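You operate a simulated robot arm through the tools that you are given. There is no shell and no other tool. Be economical: measure what you need, move in short steps, check, and stop when the job is done.

The job below is to be done with a simulated robot arm. You get a single attempt, and the scene is never put back.

Task
Fetch the short axle from the top of the grey table and stand it on top of the white cartridge.

The check looks at the end state, three seconds after you hand in, the way a careful person would. Anything else that was tipped, shoved, dropped, spilled or broken makes it a failure.

Robot
A 6-joint arm with a two-finger parallel gripper, fixed in place. Base frame: the origin is at the foot of the arm, x ahead of it, y to its left, z up; the work surface is at about z = 0. Lengths are in cm, angles in degrees, forces in N, time in s.
With the tool pointing down near the work surface it reaches from about 14 to 58 cm from the base axis. Its first joint turns from -66.0 to 66.0 degrees. Payload 2.1 kg.
The TCP is the grasp point between the finger pads, 3 cm short of the fingertips. In the tool frame z runs along the fingers and y along their closing line. Largest opening 9.4 cm; finger width 2.8, thickness 1; the body of the gripper, 5 by 9.6 cm, starts 5.5 cm behind the TCP.
Orientation is that of the tool frame in the base frame, as [roll, pitch, yaw] about the fixed x, y, z axes, in that order (R = Rz(yaw) Ry(pitch) Rx(roll)). With the fingers straight down and closing along the base's y, the tool's x points along the base's -x, its y along +y and its z along -z.

Tools
- The arm moves only by the tool move_arm. Its argument "moves" is a list that holds one entry, the list of rows, each a list of 7 numbers: the shift along the base's x, y, z in cm, then the turn, a rotation vector about the base's x, y, z in degrees, then the opening, from 0 (shut) to 1 (fully open). In form: [[[dx, dy, dz, wx, wy, wz, fingers], ...]]. A call has 1 to 20 rows; each row shifts and turns the commanded pose from where the row before left it. A row lasts 0.2 s, in which the tool goes at most 5 cm and 8.6 degrees; a call with a longer step from one row to the next is refused whole, and so is a gripper value outside its range. A pose out of reach is approached as far as the arm can. The call stops where the force on the tool passes 40 N (or 10 N more than at its start, if that is more) or the arm is blocked; 0.2 s more then pass. The fingers move at their own pace (about 7.2 cm/s each) and stop on an object; they squeeze with about 42 N. The grip force told is the motor's: it shows also when the fingers shut on nothing. Time passes only in rows, and 0.2 s behind the last, so rows that do not move let the fingers close. The reply holds the time, the measured pose of the TCP, the force on the tool along the base axes, the opening and the grip force, in the units named above and with some noise, and new pictures: "views" is both (left out), scene, wrist or none.
- Cameras (640 x 400 px; columns grow to the right, rows downward): "scene" is fixed at [5.41, -38.78, 47.58]; the picture's right is [0.60, -0.80, 0.00], its down [-0.50, -0.38, -0.78] and it looks along [0.62, 0.47, -0.63] (base axes); focal length 214 px, centre (320, 200). "wrist" rides on the gripper at [-3.7, 0, -5.8] in the tool frame; the picture's right is [0.00, -1.00, 0.00], its down [0.97, 0.00, -0.24] and it looks along [0.24, 0.00, 0.97] (tool axes); focal length 218 px, centre (320, 200). There is no depth. A picture from a camera that has moved, and an enlarged one, comes with that camera's place and axes in the base frame and with its lens. The place of the scene camera against the robot may be out by one fixed shift of up to 2.5 cm in any direction.
- enlarge(camera, box): a new picture of the part [left, top, right, bottom] of that camera's present view, enlarged. The clock stands still meanwhile.
- job_done(): hands the job in; it is judged then, once.

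Go step by step. Nothing tells you positions but the pictures and the camera data: compare them with the known pose of the tool, close in by small moves and look again before you grip or let go. The budget is 90 turns and 150 pictures, counting those below and the enlarged ones. Unless the task says otherwise, let go and move clear before handing in, and close with one line.

The tools are called after ">>>" by a JSON object that holds its "op" and its "data". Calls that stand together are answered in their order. move_arm: Moves the arm, as the interface text tells. Its arguments: {"type":"object","properties":{"moves":{"type":"array","items":{"type":"array","items":{"type":"array","items":{"type":"number"}}}},"views":{"type":"string","enum":["both","scene","wrist","none"]}},"required":["moves"]} The other tools are called the same way: enlarge (camera, box) takes an enlarged picture of a part of a camera's view; job_done () hands the job in.

At the start:

```text
time_s: 0.0
tool_pos: [29.83, -1.36, 38.34]
tool_rot: [179.9, 0.1, -179.9]
contact_force: [0.4, -0.8, -1.1]
opening: 9.41
gripper_force: 0.0
```

scene: 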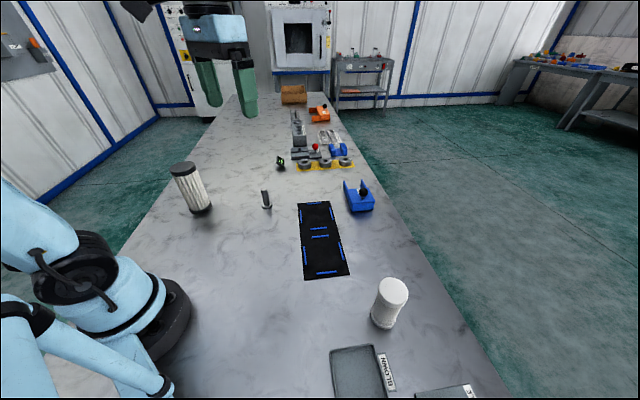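
wrist: 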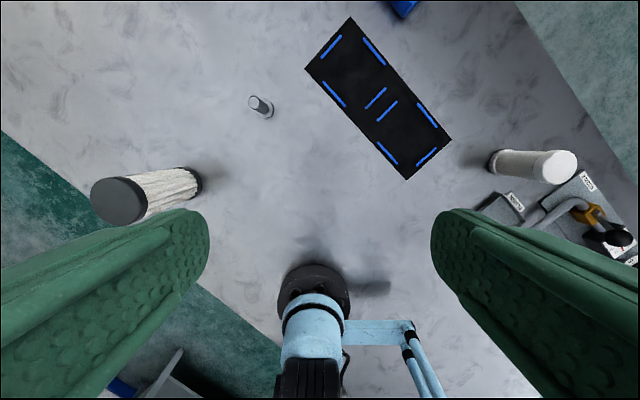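

I see a small pin standing on the table, a pleated cylinder with dark caps, and an all-white cylinder. I'll look closer to identify each.

>>> {"op": "enlarge", "data": {"camera": "scene", "box": [150, 140, 310, 240]}}

>>> {"op": "enlarge", "data": {"camera": "scene", "box": [310, 250, 510, 400]}}

>>> {"op": "enlarge", "data": {"camera": "scene", "box": [260, 80, 400, 220]}}

>>> {"op": "enlarge", "data": {"camera": "wrist", "box": [220, 70, 320, 140]}}

```text
4.00 times, centred on (230, 190) of scene
camera zoom: at [5.41, -38.78, 47.58], right [0.6, -0.8, 0.0], down [-0.5, -0.38, -0.78], along [0.62, 0.47, -0.63], focal length 858 px, centre (680, 240)
```

zoom: 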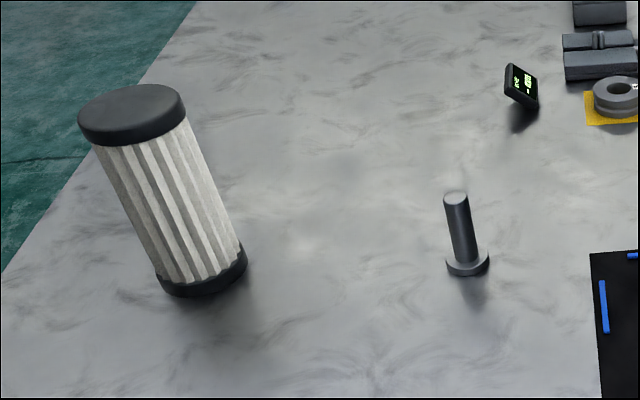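

```text
2.67 times, centred on (410, 325) of scene
camera zoom: at [5.41, -38.78, 47.58], right [0.6, -0.8, 0.0], down [-0.5, -0.38, -0.78], along [0.62, 0.47, -0.63], focal length 572 px, centre (80, -133)
```

zoom: 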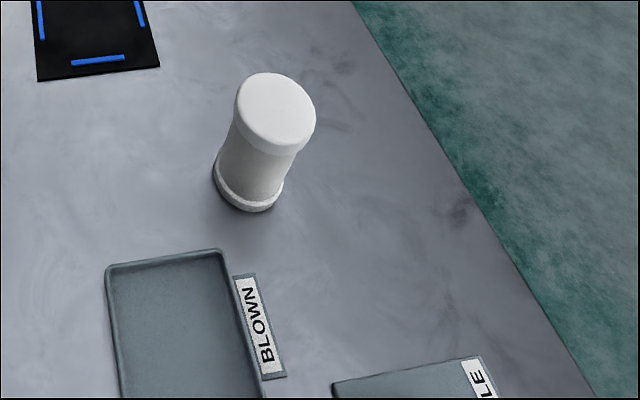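

```text
2.86 times, centred on (330, 150) of scene
camera zoom: at [5.41, -38.78, 47.58], right [0.6, -0.8, 0.0], down [-0.5, -0.38, -0.78], along [0.62, 0.47, -0.63], focal length 613 px, centre (291, 343)
```

zoom: 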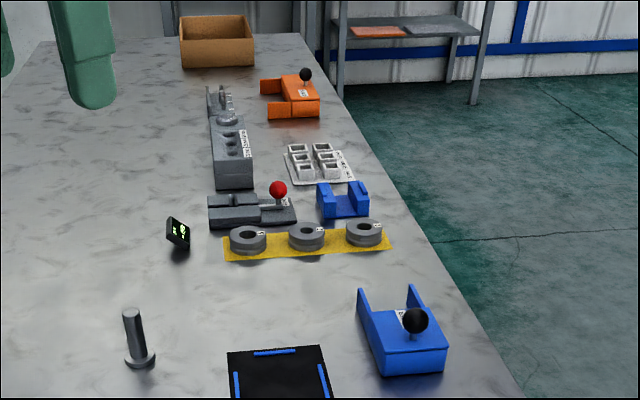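

```text
5.71 times, centred on (270, 105) of wrist
camera zoom: at [33.58, -1.43, 44.16], right [0.0, -1.0, 0.0], down [-0.97, 0.0, 0.24], along [-0.24, 0.0, -0.97], focal length 1247 px, centre (606, 743)
```

zoom: 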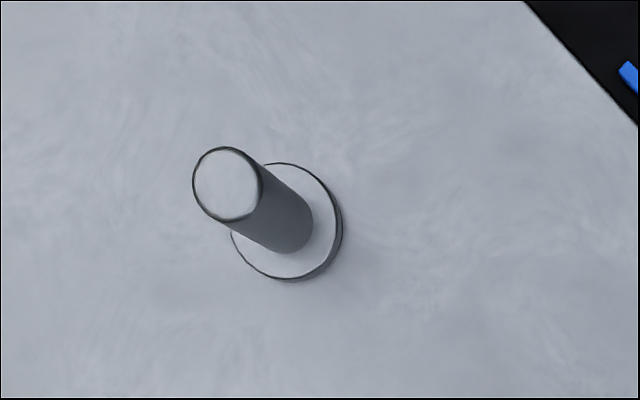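

The short axle is the flanged pin standing at about (40.3, 9.0) and about 7 cm tall. The white cartridge is at about (30.4, -38) with its top near z = 10. I'm moving above the axle and will look again.

>>> {"op": "move_arm", "data": {"moves": [[[1.75, 1.73, -3, 0, 0, 0, 1], [1.75, 1.73, -3, 0, 0, 0, 1], [1.75, 1.73, -3, 0, 0, 0, 1], [1.75, 1.73, -3, 0, 0, 0, 1], [1.75, 1.73, -3, 0, 0, 0, 1], [1.75, 1.73, -3, 0, 0, 0, 1], [0, 0, 0, 0, 0, 0, 1]]]}}

```text
time_s: 1.6
tool_pos: [40.36, 8.98, 20.39]
tool_rot: [179.9, 0.1, 180.0]
contact_force: [0.7, 0.0, -0.5]
opening: 9.4
gripper_force: 0.0
camera wrist: at [44.17, 8.92, 26.14], right [0.0, -1.0, 0.0], down [-0.97, 0.0, 0.24], along [-0.24, 0.0, -0.97], focal length 218 px, centre (320, 200)
```

scene: 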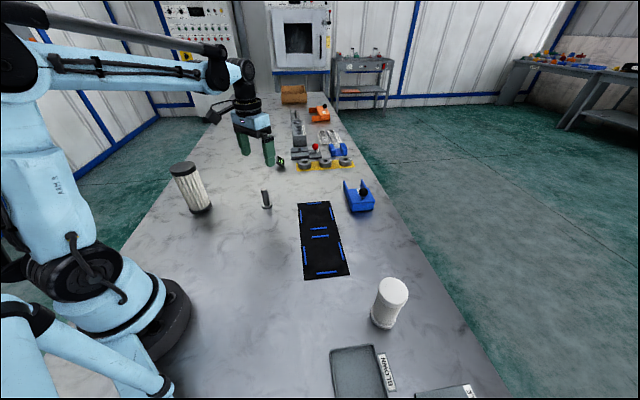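
wrist: 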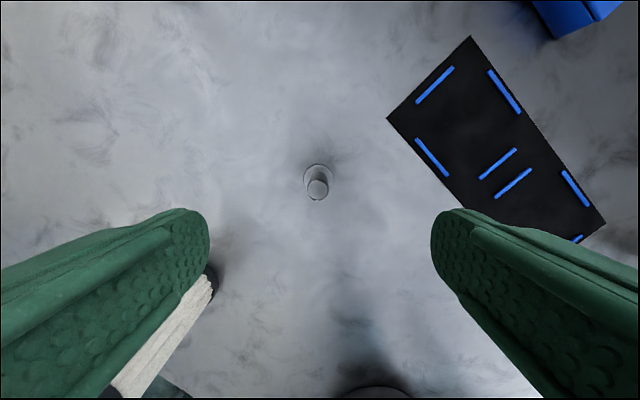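

The axle measures about (40.5, 9.1), nearly centred. I'm descending partway and will recheck.

>>> {"op": "move_arm", "data": {"moves": [[[0.14, 0.12, -3, 0, 0, 0, 1], [0, 0, -3, 0, 0, 0, 1], [0, 0, -3, 0, 0, 0, 1], [0, 0, -1, 0, 0, 0, 1], [0, 0, 0, 0, 0, 0, 1]]]}}

>>> {"op": "enlarge", "data": {"camera": "wrist", "box": [220, 150, 420, 275]}}

```text
time_s: 2.8
tool_pos: [40.47, 9.12, 10.4]
tool_rot: [179.9, 0.1, -180.0]
contact_force: [0.5, 0.4, 0.4]
opening: 9.41
gripper_force: 0.0
camera wrist: at [44.25, 9.1, 16.2], right [0.0, -1.0, 0.0], down [-0.97, 0.0, 0.24], along [-0.24, 0.0, -0.97], focal length 218 px, centre (320, 200)
```

scene: 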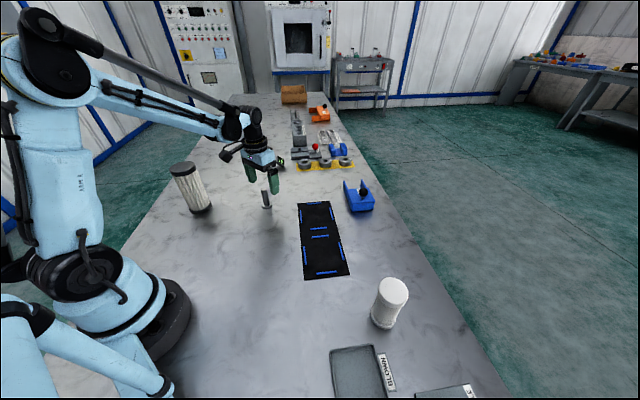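
wrist: 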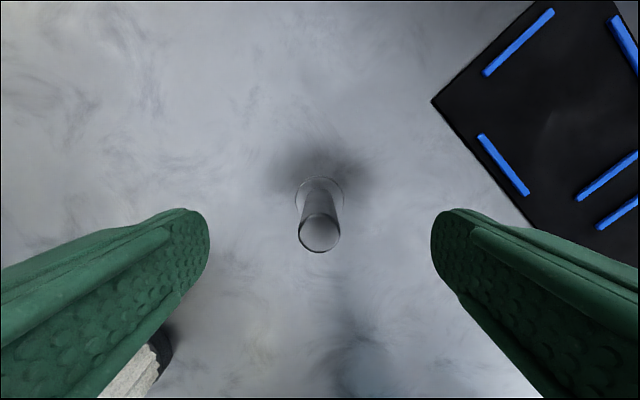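

```text
3.20 times, centred on (320, 212) of wrist
camera zoom: at [44.25, 9.1, 16.2], right [0.0, -1.0, 0.0], down [-0.97, 0.0, 0.24], along [-0.24, 0.0, -0.97], focal length 698 px, centre (320, 160)
```

zoom: 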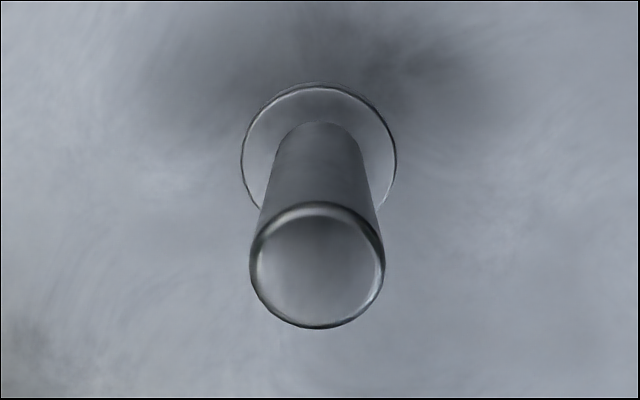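

The axle is centred at (40.45, 9.1) and its top is about z = 7. I'm lowering to a TCP height of about 4.7 and closing.

>>> {"op": "move_arm", "data": {"moves": [[[0, 0, -2.5, 0, 0, 0, 1], [0, 0, -2.2, 0, 0, 0, 1], [0, 0, -1, 0, 0, 0, 1], [0, 0, 0, 0, 0, 0, 1], [0, 0, 0, 0, 0, 0, 0.5], [0, 0, 0, 0, 0, 0, 0.3], [0, 0, 0, 0, 0, 0, 0.2], [0, 0, 0, 0, 0, 0, 0.1], [0, 0, 0, 0, 0, 0, 0.1]]]}}

```text
time_s: 4.8
tool_pos: [40.47, 9.06, 4.68]
tool_rot: [180.0, 0.0, -179.9]
contact_force: [0.1, 0.8, -0.2]
opening: 1.92
gripper_force: 42.1
camera wrist: at [44.25, 9.06, 10.51], right [0.0, -1.0, 0.0], down [-0.97, 0.0, 0.24], along [-0.24, 0.0, -0.97], focal length 218 px, centre (320, 200)
```

scene: 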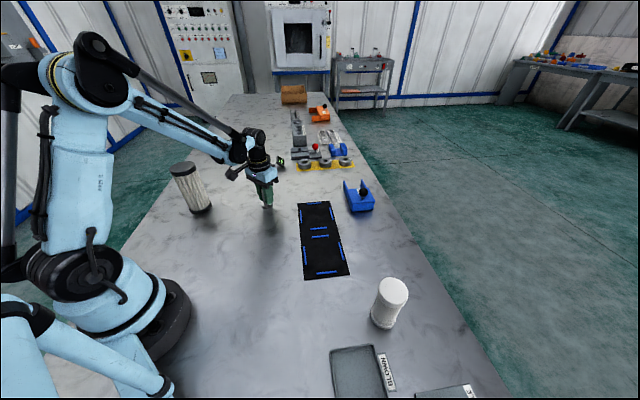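
wrist: 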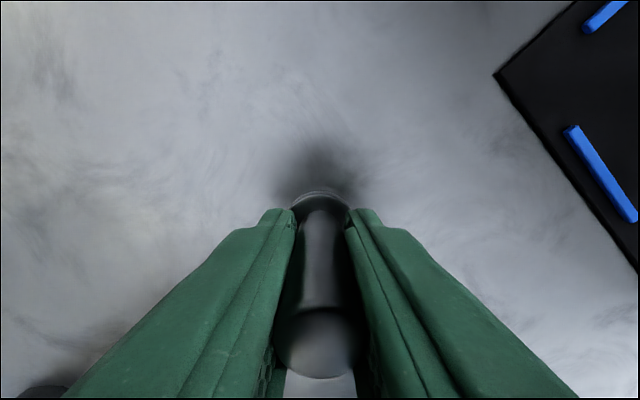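

The axle is gripped, with an opening of 1.92. I'm lifting and carrying it toward the cartridge, stopping short to measure.

>>> {"op": "move_arm", "data": {"moves": [[[0, 0, 1, 0, 0, 0, 0.1], [0, 0, 3, 0, 0, 0, 0.1], [0, 0, 4, 0, 0, 0, 0.1], [0, 0, 4, 0, 0, 0, 0.1], [0, 0, 4, 0, 0, 0, 0.1], [0, 0, 4, 0, 0, 0, 0.1], [-1, -3.5, 0, 0, 0, 0, 0.1], [-1, -3.5, 0, 0, 0, 0, 0.1], [-1, -3.5, 0, 0, 0, 0, 0.1], [-1, -3.5, 0, 0, 0, 0, 0.1], [-1, -3.5, 0, 0, 0, 0, 0.1], [-1, -3.5, 0, 0, 0, 0, 0.1], [-1, -3.5, 0, 0, 0, 0, 0.1], [-1, -3.5, 0, 0, 0, 0, 0.1], [-1, -3.5, 0, 0, 0, 0, 0.1], [-1, -3.5, 0, 0, 0, 0, 0.1], [0, 0, 0, 0, 0, 0, 0.1], [0, 0, 0, 0, 0, 0, 0.1]]]}}

```text
time_s: 8.6
tool_pos: [30.5, -26.01, 24.74]
tool_rot: [179.9, 0.1, -179.9]
contact_force: [-0.5, 0.1, -2.8]
opening: 1.92
gripper_force: 41.6
camera wrist: at [34.18, -25.98, 30.48], right [0.0, -1.0, 0.0], down [-0.97, 0.0, 0.24], along [-0.24, 0.0, -0.97], focal length 218 px, centre (320, 200)
```

scene: 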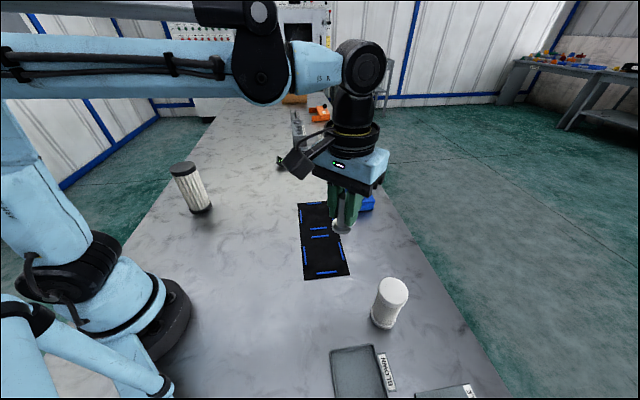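
wrist: 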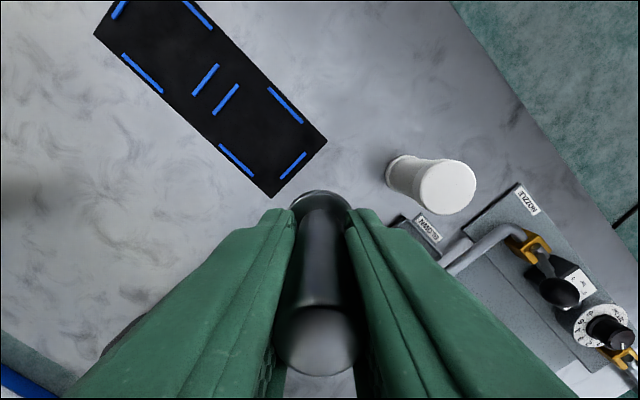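

>>> {"op": "enlarge", "data": {"camera": "wrist", "box": [360, 130, 520, 230]}}

```text
4.00 times, centred on (440, 180) of wrist
camera zoom: at [34.18, -25.98, 30.48], right [0.0, -1.0, 0.0], down [-0.97, 0.0, 0.24], along [-0.24, 0.0, -0.97], focal length 873 px, centre (-160, 280)
```

zoom: 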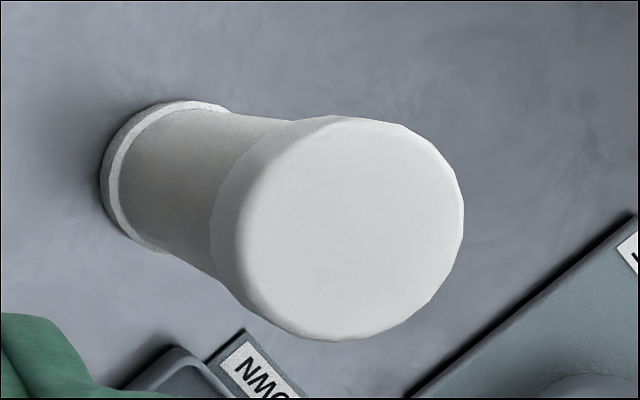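

The cartridge top centre comes out at about (30.5, -37.75, 10.7), about 5 cm across. I'm moving over it with clearance.

>>> {"op": "move_arm", "data": {"moves": [[[0, -3, 0, 0, 0, 0, 0.1], [0, -3, 0, 0, 0, 0, 0.1], [0, -3, 0, 0, 0, 0, 0.1], [0, -2.75, 0, 0, 0, 0, 0.1], [0, 0, -2.5, 0, 0, 0, 0.1], [0, 0, -2.5, 0, 0, 0, 0.1], [0, 0, 0, 0, 0, 0, 0.1], [0, 0, 0, 0, 0, 0, 0.1]]]}}

>>> {"op": "enlarge", "data": {"camera": "scene", "box": [310, 190, 490, 340]}}

>>> {"op": "enlarge", "data": {"camera": "wrist", "box": [240, 130, 400, 230]}}

```text
time_s: 10.4
tool_pos: [30.45, -37.68, 19.74]
tool_rot: [179.9, 0.1, -179.9]
contact_force: [-0.5, -0.2, -2.0]
opening: 1.88
gripper_force: 42.2
camera wrist: at [34.17, -37.64, 25.42], right [0.0, -1.0, 0.0], down [-0.97, 0.0, 0.24], along [-0.24, 0.0, -0.97], focal length 218 px, centre (320, 200)
```

scene: 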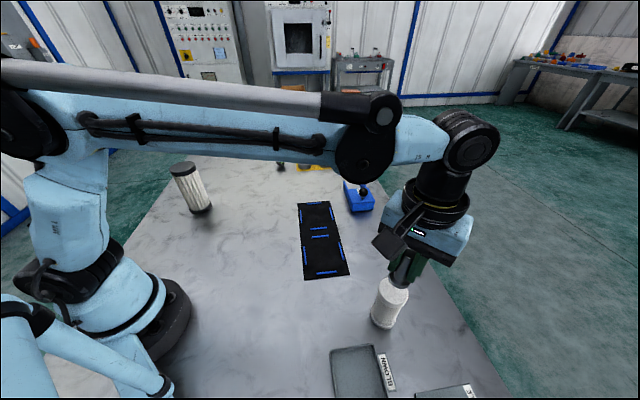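
wrist: 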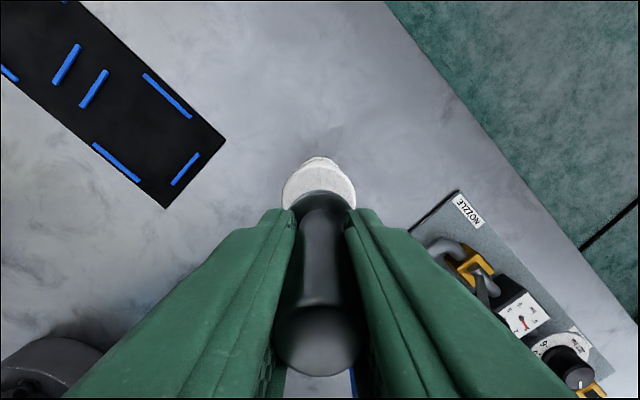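

```text
2.67 times, centred on (400, 265) of scene
camera zoom: at [5.41, -38.78, 47.58], right [0.6, -0.8, 0.0], down [-0.5, -0.38, -0.78], along [0.62, 0.47, -0.63], focal length 572 px, centre (107, 27)
```

zoom: 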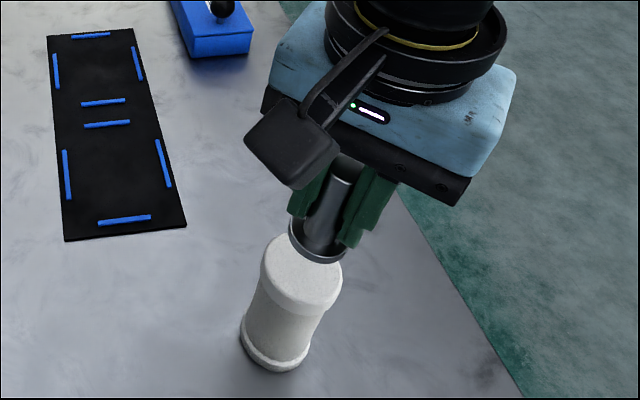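

```text
4.00 times, centred on (320, 180) of wrist
camera zoom: at [34.17, -37.64, 25.42], right [0.0, -1.0, 0.0], down [-0.97, 0.0, 0.24], along [-0.24, 0.0, -0.97], focal length 873 px, centre (320, 280)
```

zoom: 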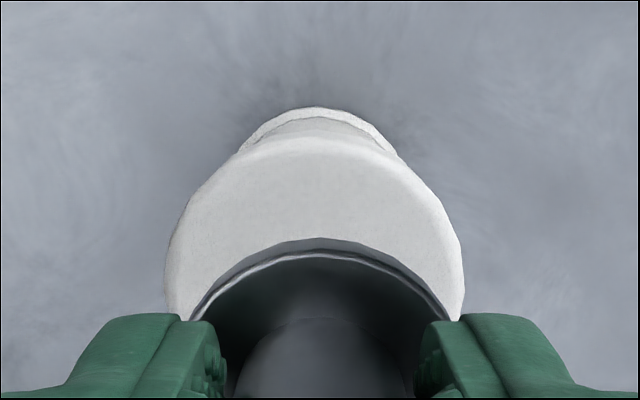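

The axle is centred over the cartridge within about 1 mm. I'm lowering to just above the expected contact at TCP z of about 15.3.

>>> {"op": "move_arm", "data": {"moves": [[[0, 0.05, -1.5, 0, 0, 0, 0.1], [0, 0, -1.3, 0, 0, 0, 0.1], [0, 0, -0.6, 0, 0, 0, 0.1], [0, 0, -0.2, 0, 0, 0, 0.1], [0, 0, 0, 0, 0, 0, 0.1]]]}}

>>> {"op": "enlarge", "data": {"camera": "scene", "box": [350, 230, 450, 330]}}

>>> {"op": "enlarge", "data": {"camera": "wrist", "box": [240, 130, 400, 230]}}

```text
time_s: 11.6
tool_pos: [30.42, -37.5, 16.08]
tool_rot: [179.9, 0.1, -180.0]
contact_force: [0.0, -0.5, -1.8]
opening: 1.89
gripper_force: 41.9
camera wrist: at [34.2, -37.63, 21.84], right [0.0, -1.0, 0.0], down [-0.97, 0.0, 0.24], along [-0.24, 0.0, -0.97], focal length 218 px, centre (320, 200)
```

scene: 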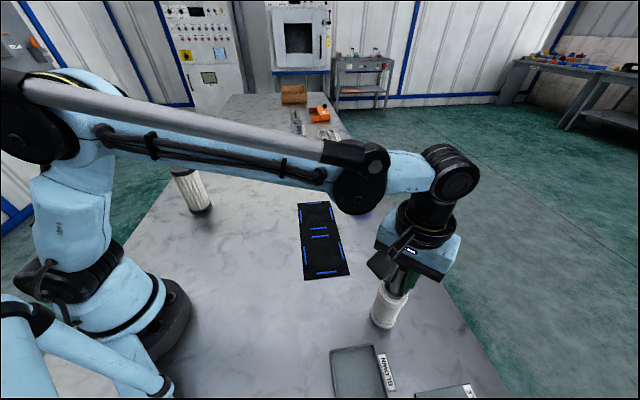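
wrist: 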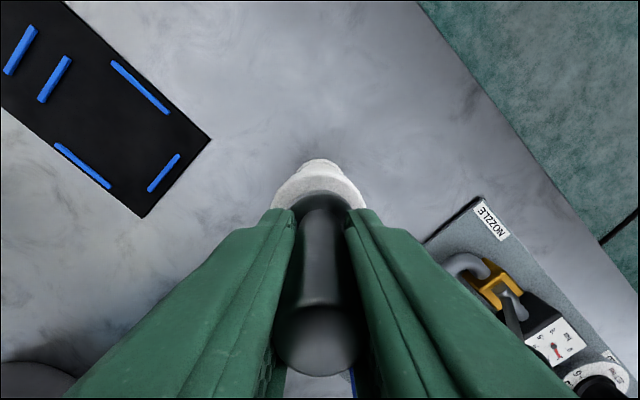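

```text
4.00 times, centred on (400, 280) of scene
camera zoom: at [5.41, -38.78, 47.58], right [0.6, -0.8, 0.0], down [-0.5, -0.38, -0.78], along [0.62, 0.47, -0.63], focal length 858 px, centre (0, -120)
```

zoom: 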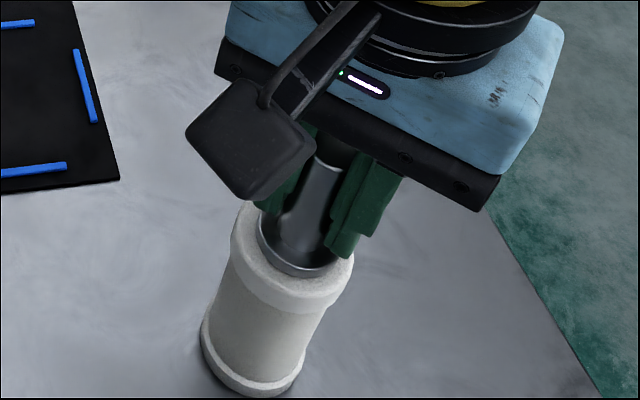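

```text
4.00 times, centred on (320, 180) of wrist
camera zoom: at [34.2, -37.63, 21.84], right [0.0, -1.0, 0.0], down [-0.97, 0.0, 0.24], along [-0.24, 0.0, -0.97], focal length 873 px, centre (320, 280)
```

zoom: 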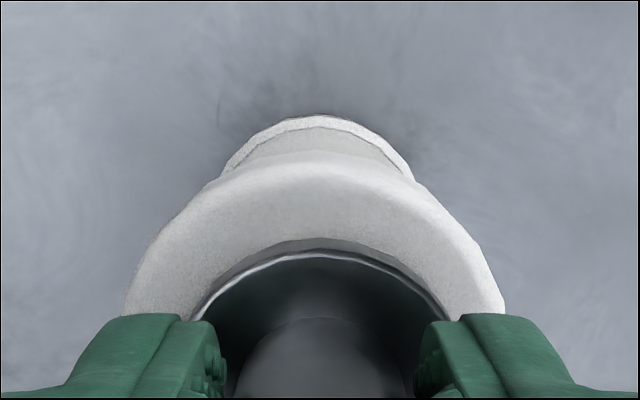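

Alignment still looks good from both cameras and there is no contact yet. I'm lowering in small steps until the force shows contact.

>>> {"op": "move_arm", "data": {"moves": [[[0, 0, -0.15, 0, 0, 0, 0.1], [0, 0, -0.15, 0, 0, 0, 0.1], [0, 0, -0.1, 0, 0, 0, 0.1], [0, 0, 0, 0, 0, 0, 0.1]]], "views": "none"}}

```text
time_s: 12.6
tool_pos: [30.44, -37.55, 15.64]
tool_rot: [179.9, 0.1, -179.9]
contact_force: [0.0, 0.9, 30.6]
opening: 1.92
gripper_force: 42.1
```

Contact came at about z = 15.65, with 30 N. I'm easing off slightly before releasing.

>>> {"op": "move_arm", "data": {"moves": [[[0, 0, 0.04, 0, 0, 0, 0.1], [0, 0, 0, 0, 0, 0, 0.1]]], "views": "none"}}

```text
time_s: 13.2
tool_pos: [30.4, -37.68, 15.8]
tool_rot: [179.9, 0.1, -179.9]
contact_force: [0.0, 1.1, 25.9]
opening: 1.91
gripper_force: 42.1
```

>>> {"op": "move_arm", "data": {"moves": [[[0, 0, 0.1, 0, 0, 0, 0.1], [0, 0, 0.04, 0, 0, 0, 0.1], [0, 0, 0, 0, 0, 0, 0.1]]]}}

>>> {"op": "enlarge", "data": {"camera": "scene", "box": [350, 230, 450, 330]}}

```text
time_s: 14.0
tool_pos: [30.31, -37.65, 15.97]
tool_rot: [179.9, 0.1, 180.0]
contact_force: [0.4, 0.2, -2.7]
opening: 1.93
gripper_force: 41.5
camera wrist: at [34.21, -37.66, 21.61], right [0.0, -1.0, 0.0], down [-0.97, 0.0, 0.24], along [-0.24, 0.0, -0.97], focal length 218 px, centre (320, 200)
```

scene: 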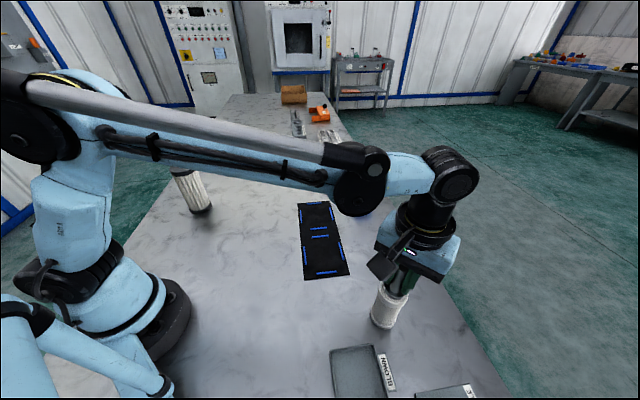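
wrist: 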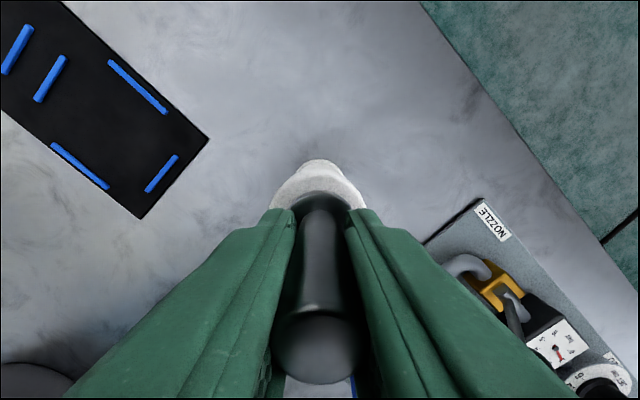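

```text
4.00 times, centred on (400, 280) of scene
camera zoom: at [5.41, -38.78, 47.58], right [0.6, -0.8, 0.0], down [-0.5, -0.38, -0.78], along [0.62, 0.47, -0.63], focal length 858 px, centre (0, -120)
```

zoom: 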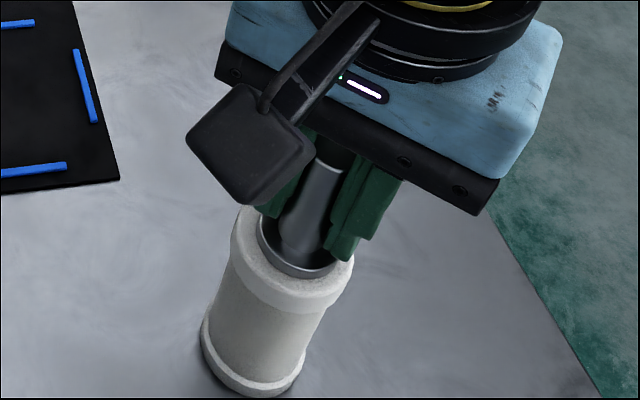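

It's just off contact now. I'm lowering 0.05 cm and opening the fingers gradually.

>>> {"op": "move_arm", "data": {"moves": [[[0, 0, -0.05, 0, 0, 0, 0.1], [0, 0, 0, 0, 0, 0, 0.1], [0, 0, 0, 0, 0, 0, 0.24], [0, 0, 0, 0, 0, 0, 0.3], [0, 0, 0, 0, 0, 0, 0.45], [0, 0, 0, 0, 0, 0, 0.6], [0, 0, 0, 0, 0, 0, 0.6]]]}}

```text
time_s: 15.6
tool_pos: [30.53, -37.57, 15.78]
tool_rot: [179.9, 0.0, 179.9]
contact_force: [-0.3, 0.0, 0.7]
opening: 5.64
gripper_force: 0.0
camera wrist: at [34.22, -37.64, 21.61], right [0.0, -1.0, 0.0], down [-0.97, 0.0, 0.24], along [-0.24, 0.0, -0.97], focal length 218 px, centre (320, 200)
```

scene: 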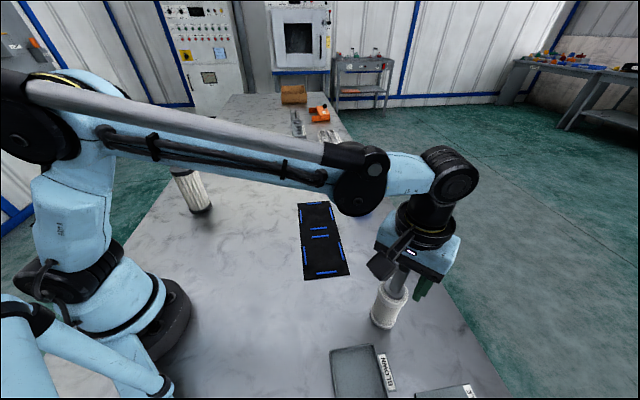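
wrist: 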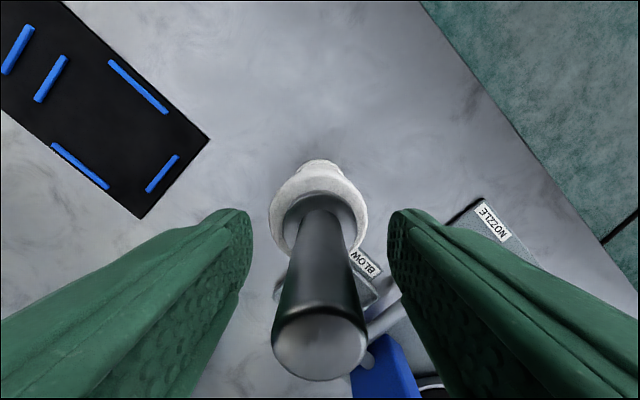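

The axle is standing on the cartridge. I'm opening fully and going straight up.

>>> {"op": "move_arm", "data": {"moves": [[[0, 0, 0, 0, 0, 0, 0.8], [0, 0, 1, 0, 0, 0, 0.9], [0, 0, 2, 0, 0, 0, 0.9], [0, 0, 3, 0, 0, 0, 0.9], [0, 0, 3, 0, 0, 0, 0.9], [0, 0, 3, 0, 0, 0, 0.9], [-1, 3, 0, 0, 0, 0, 0.9], [-1, 3, 0, 0, 0, 0, 0.9], [-1, 3, 0, 0, 0, 0, 0.9], [0, 3, 0, 0, 0, 0, 0.9], [0, 0, 0, 0, 0, 0, 0.9]]]}}

>>> {"op": "enlarge", "data": {"camera": "scene", "box": [350, 230, 450, 330]}}

```text
time_s: 18.0
tool_pos: [27.5, -25.47, 27.84]
tool_rot: [180.0, 0.1, 179.9]
contact_force: [0.4, -0.6, 0.9]
opening: 8.47
gripper_force: 0.0
camera wrist: at [31.24, -25.5, 33.65], right [0.0, -1.0, 0.0], down [-0.97, 0.0, 0.24], along [-0.24, 0.0, -0.97], focal length 218 px, centre (320, 200)
```

scene: 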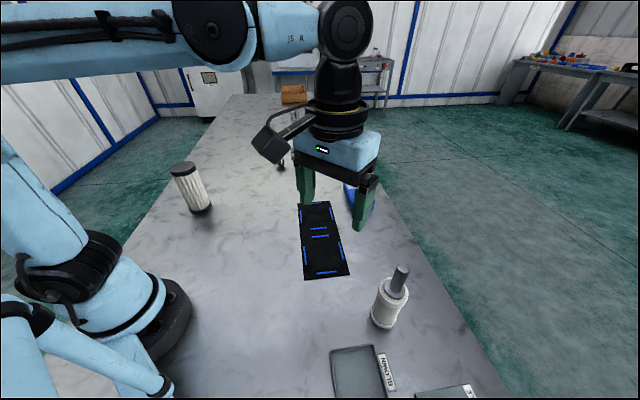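
wrist: 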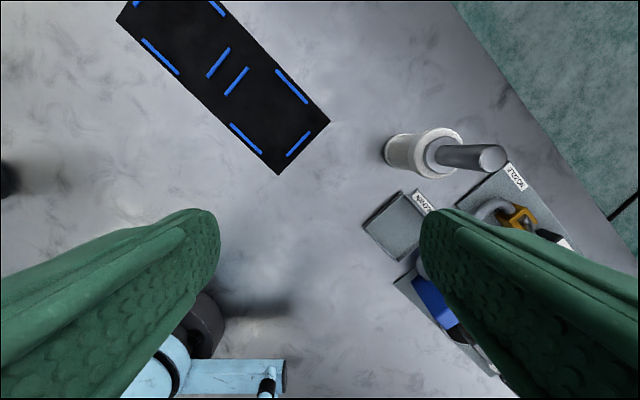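

```text
4.00 times, centred on (400, 280) of scene
camera zoom: at [5.41, -38.78, 47.58], right [0.6, -0.8, 0.0], down [-0.5, -0.38, -0.78], along [0.62, 0.47, -0.63], focal length 858 px, centre (0, -120)
```

zoom: 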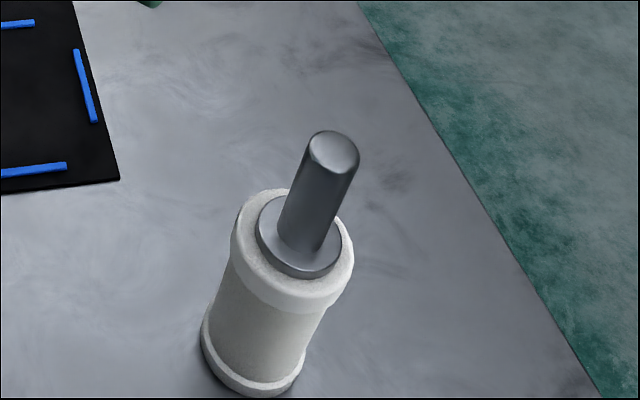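

The axle stands upright and centred on the white cartridge, the arm is clear, and nothing else has moved. I'm handing in.

>>> {"op": "job_done", "data": {}}

```text
The job is handed in.
```

The short axle is standing upright, flange down, on top of the white cartridge; the gripper has let go and moved clear, and the last pictures showed nothing else disturbed.
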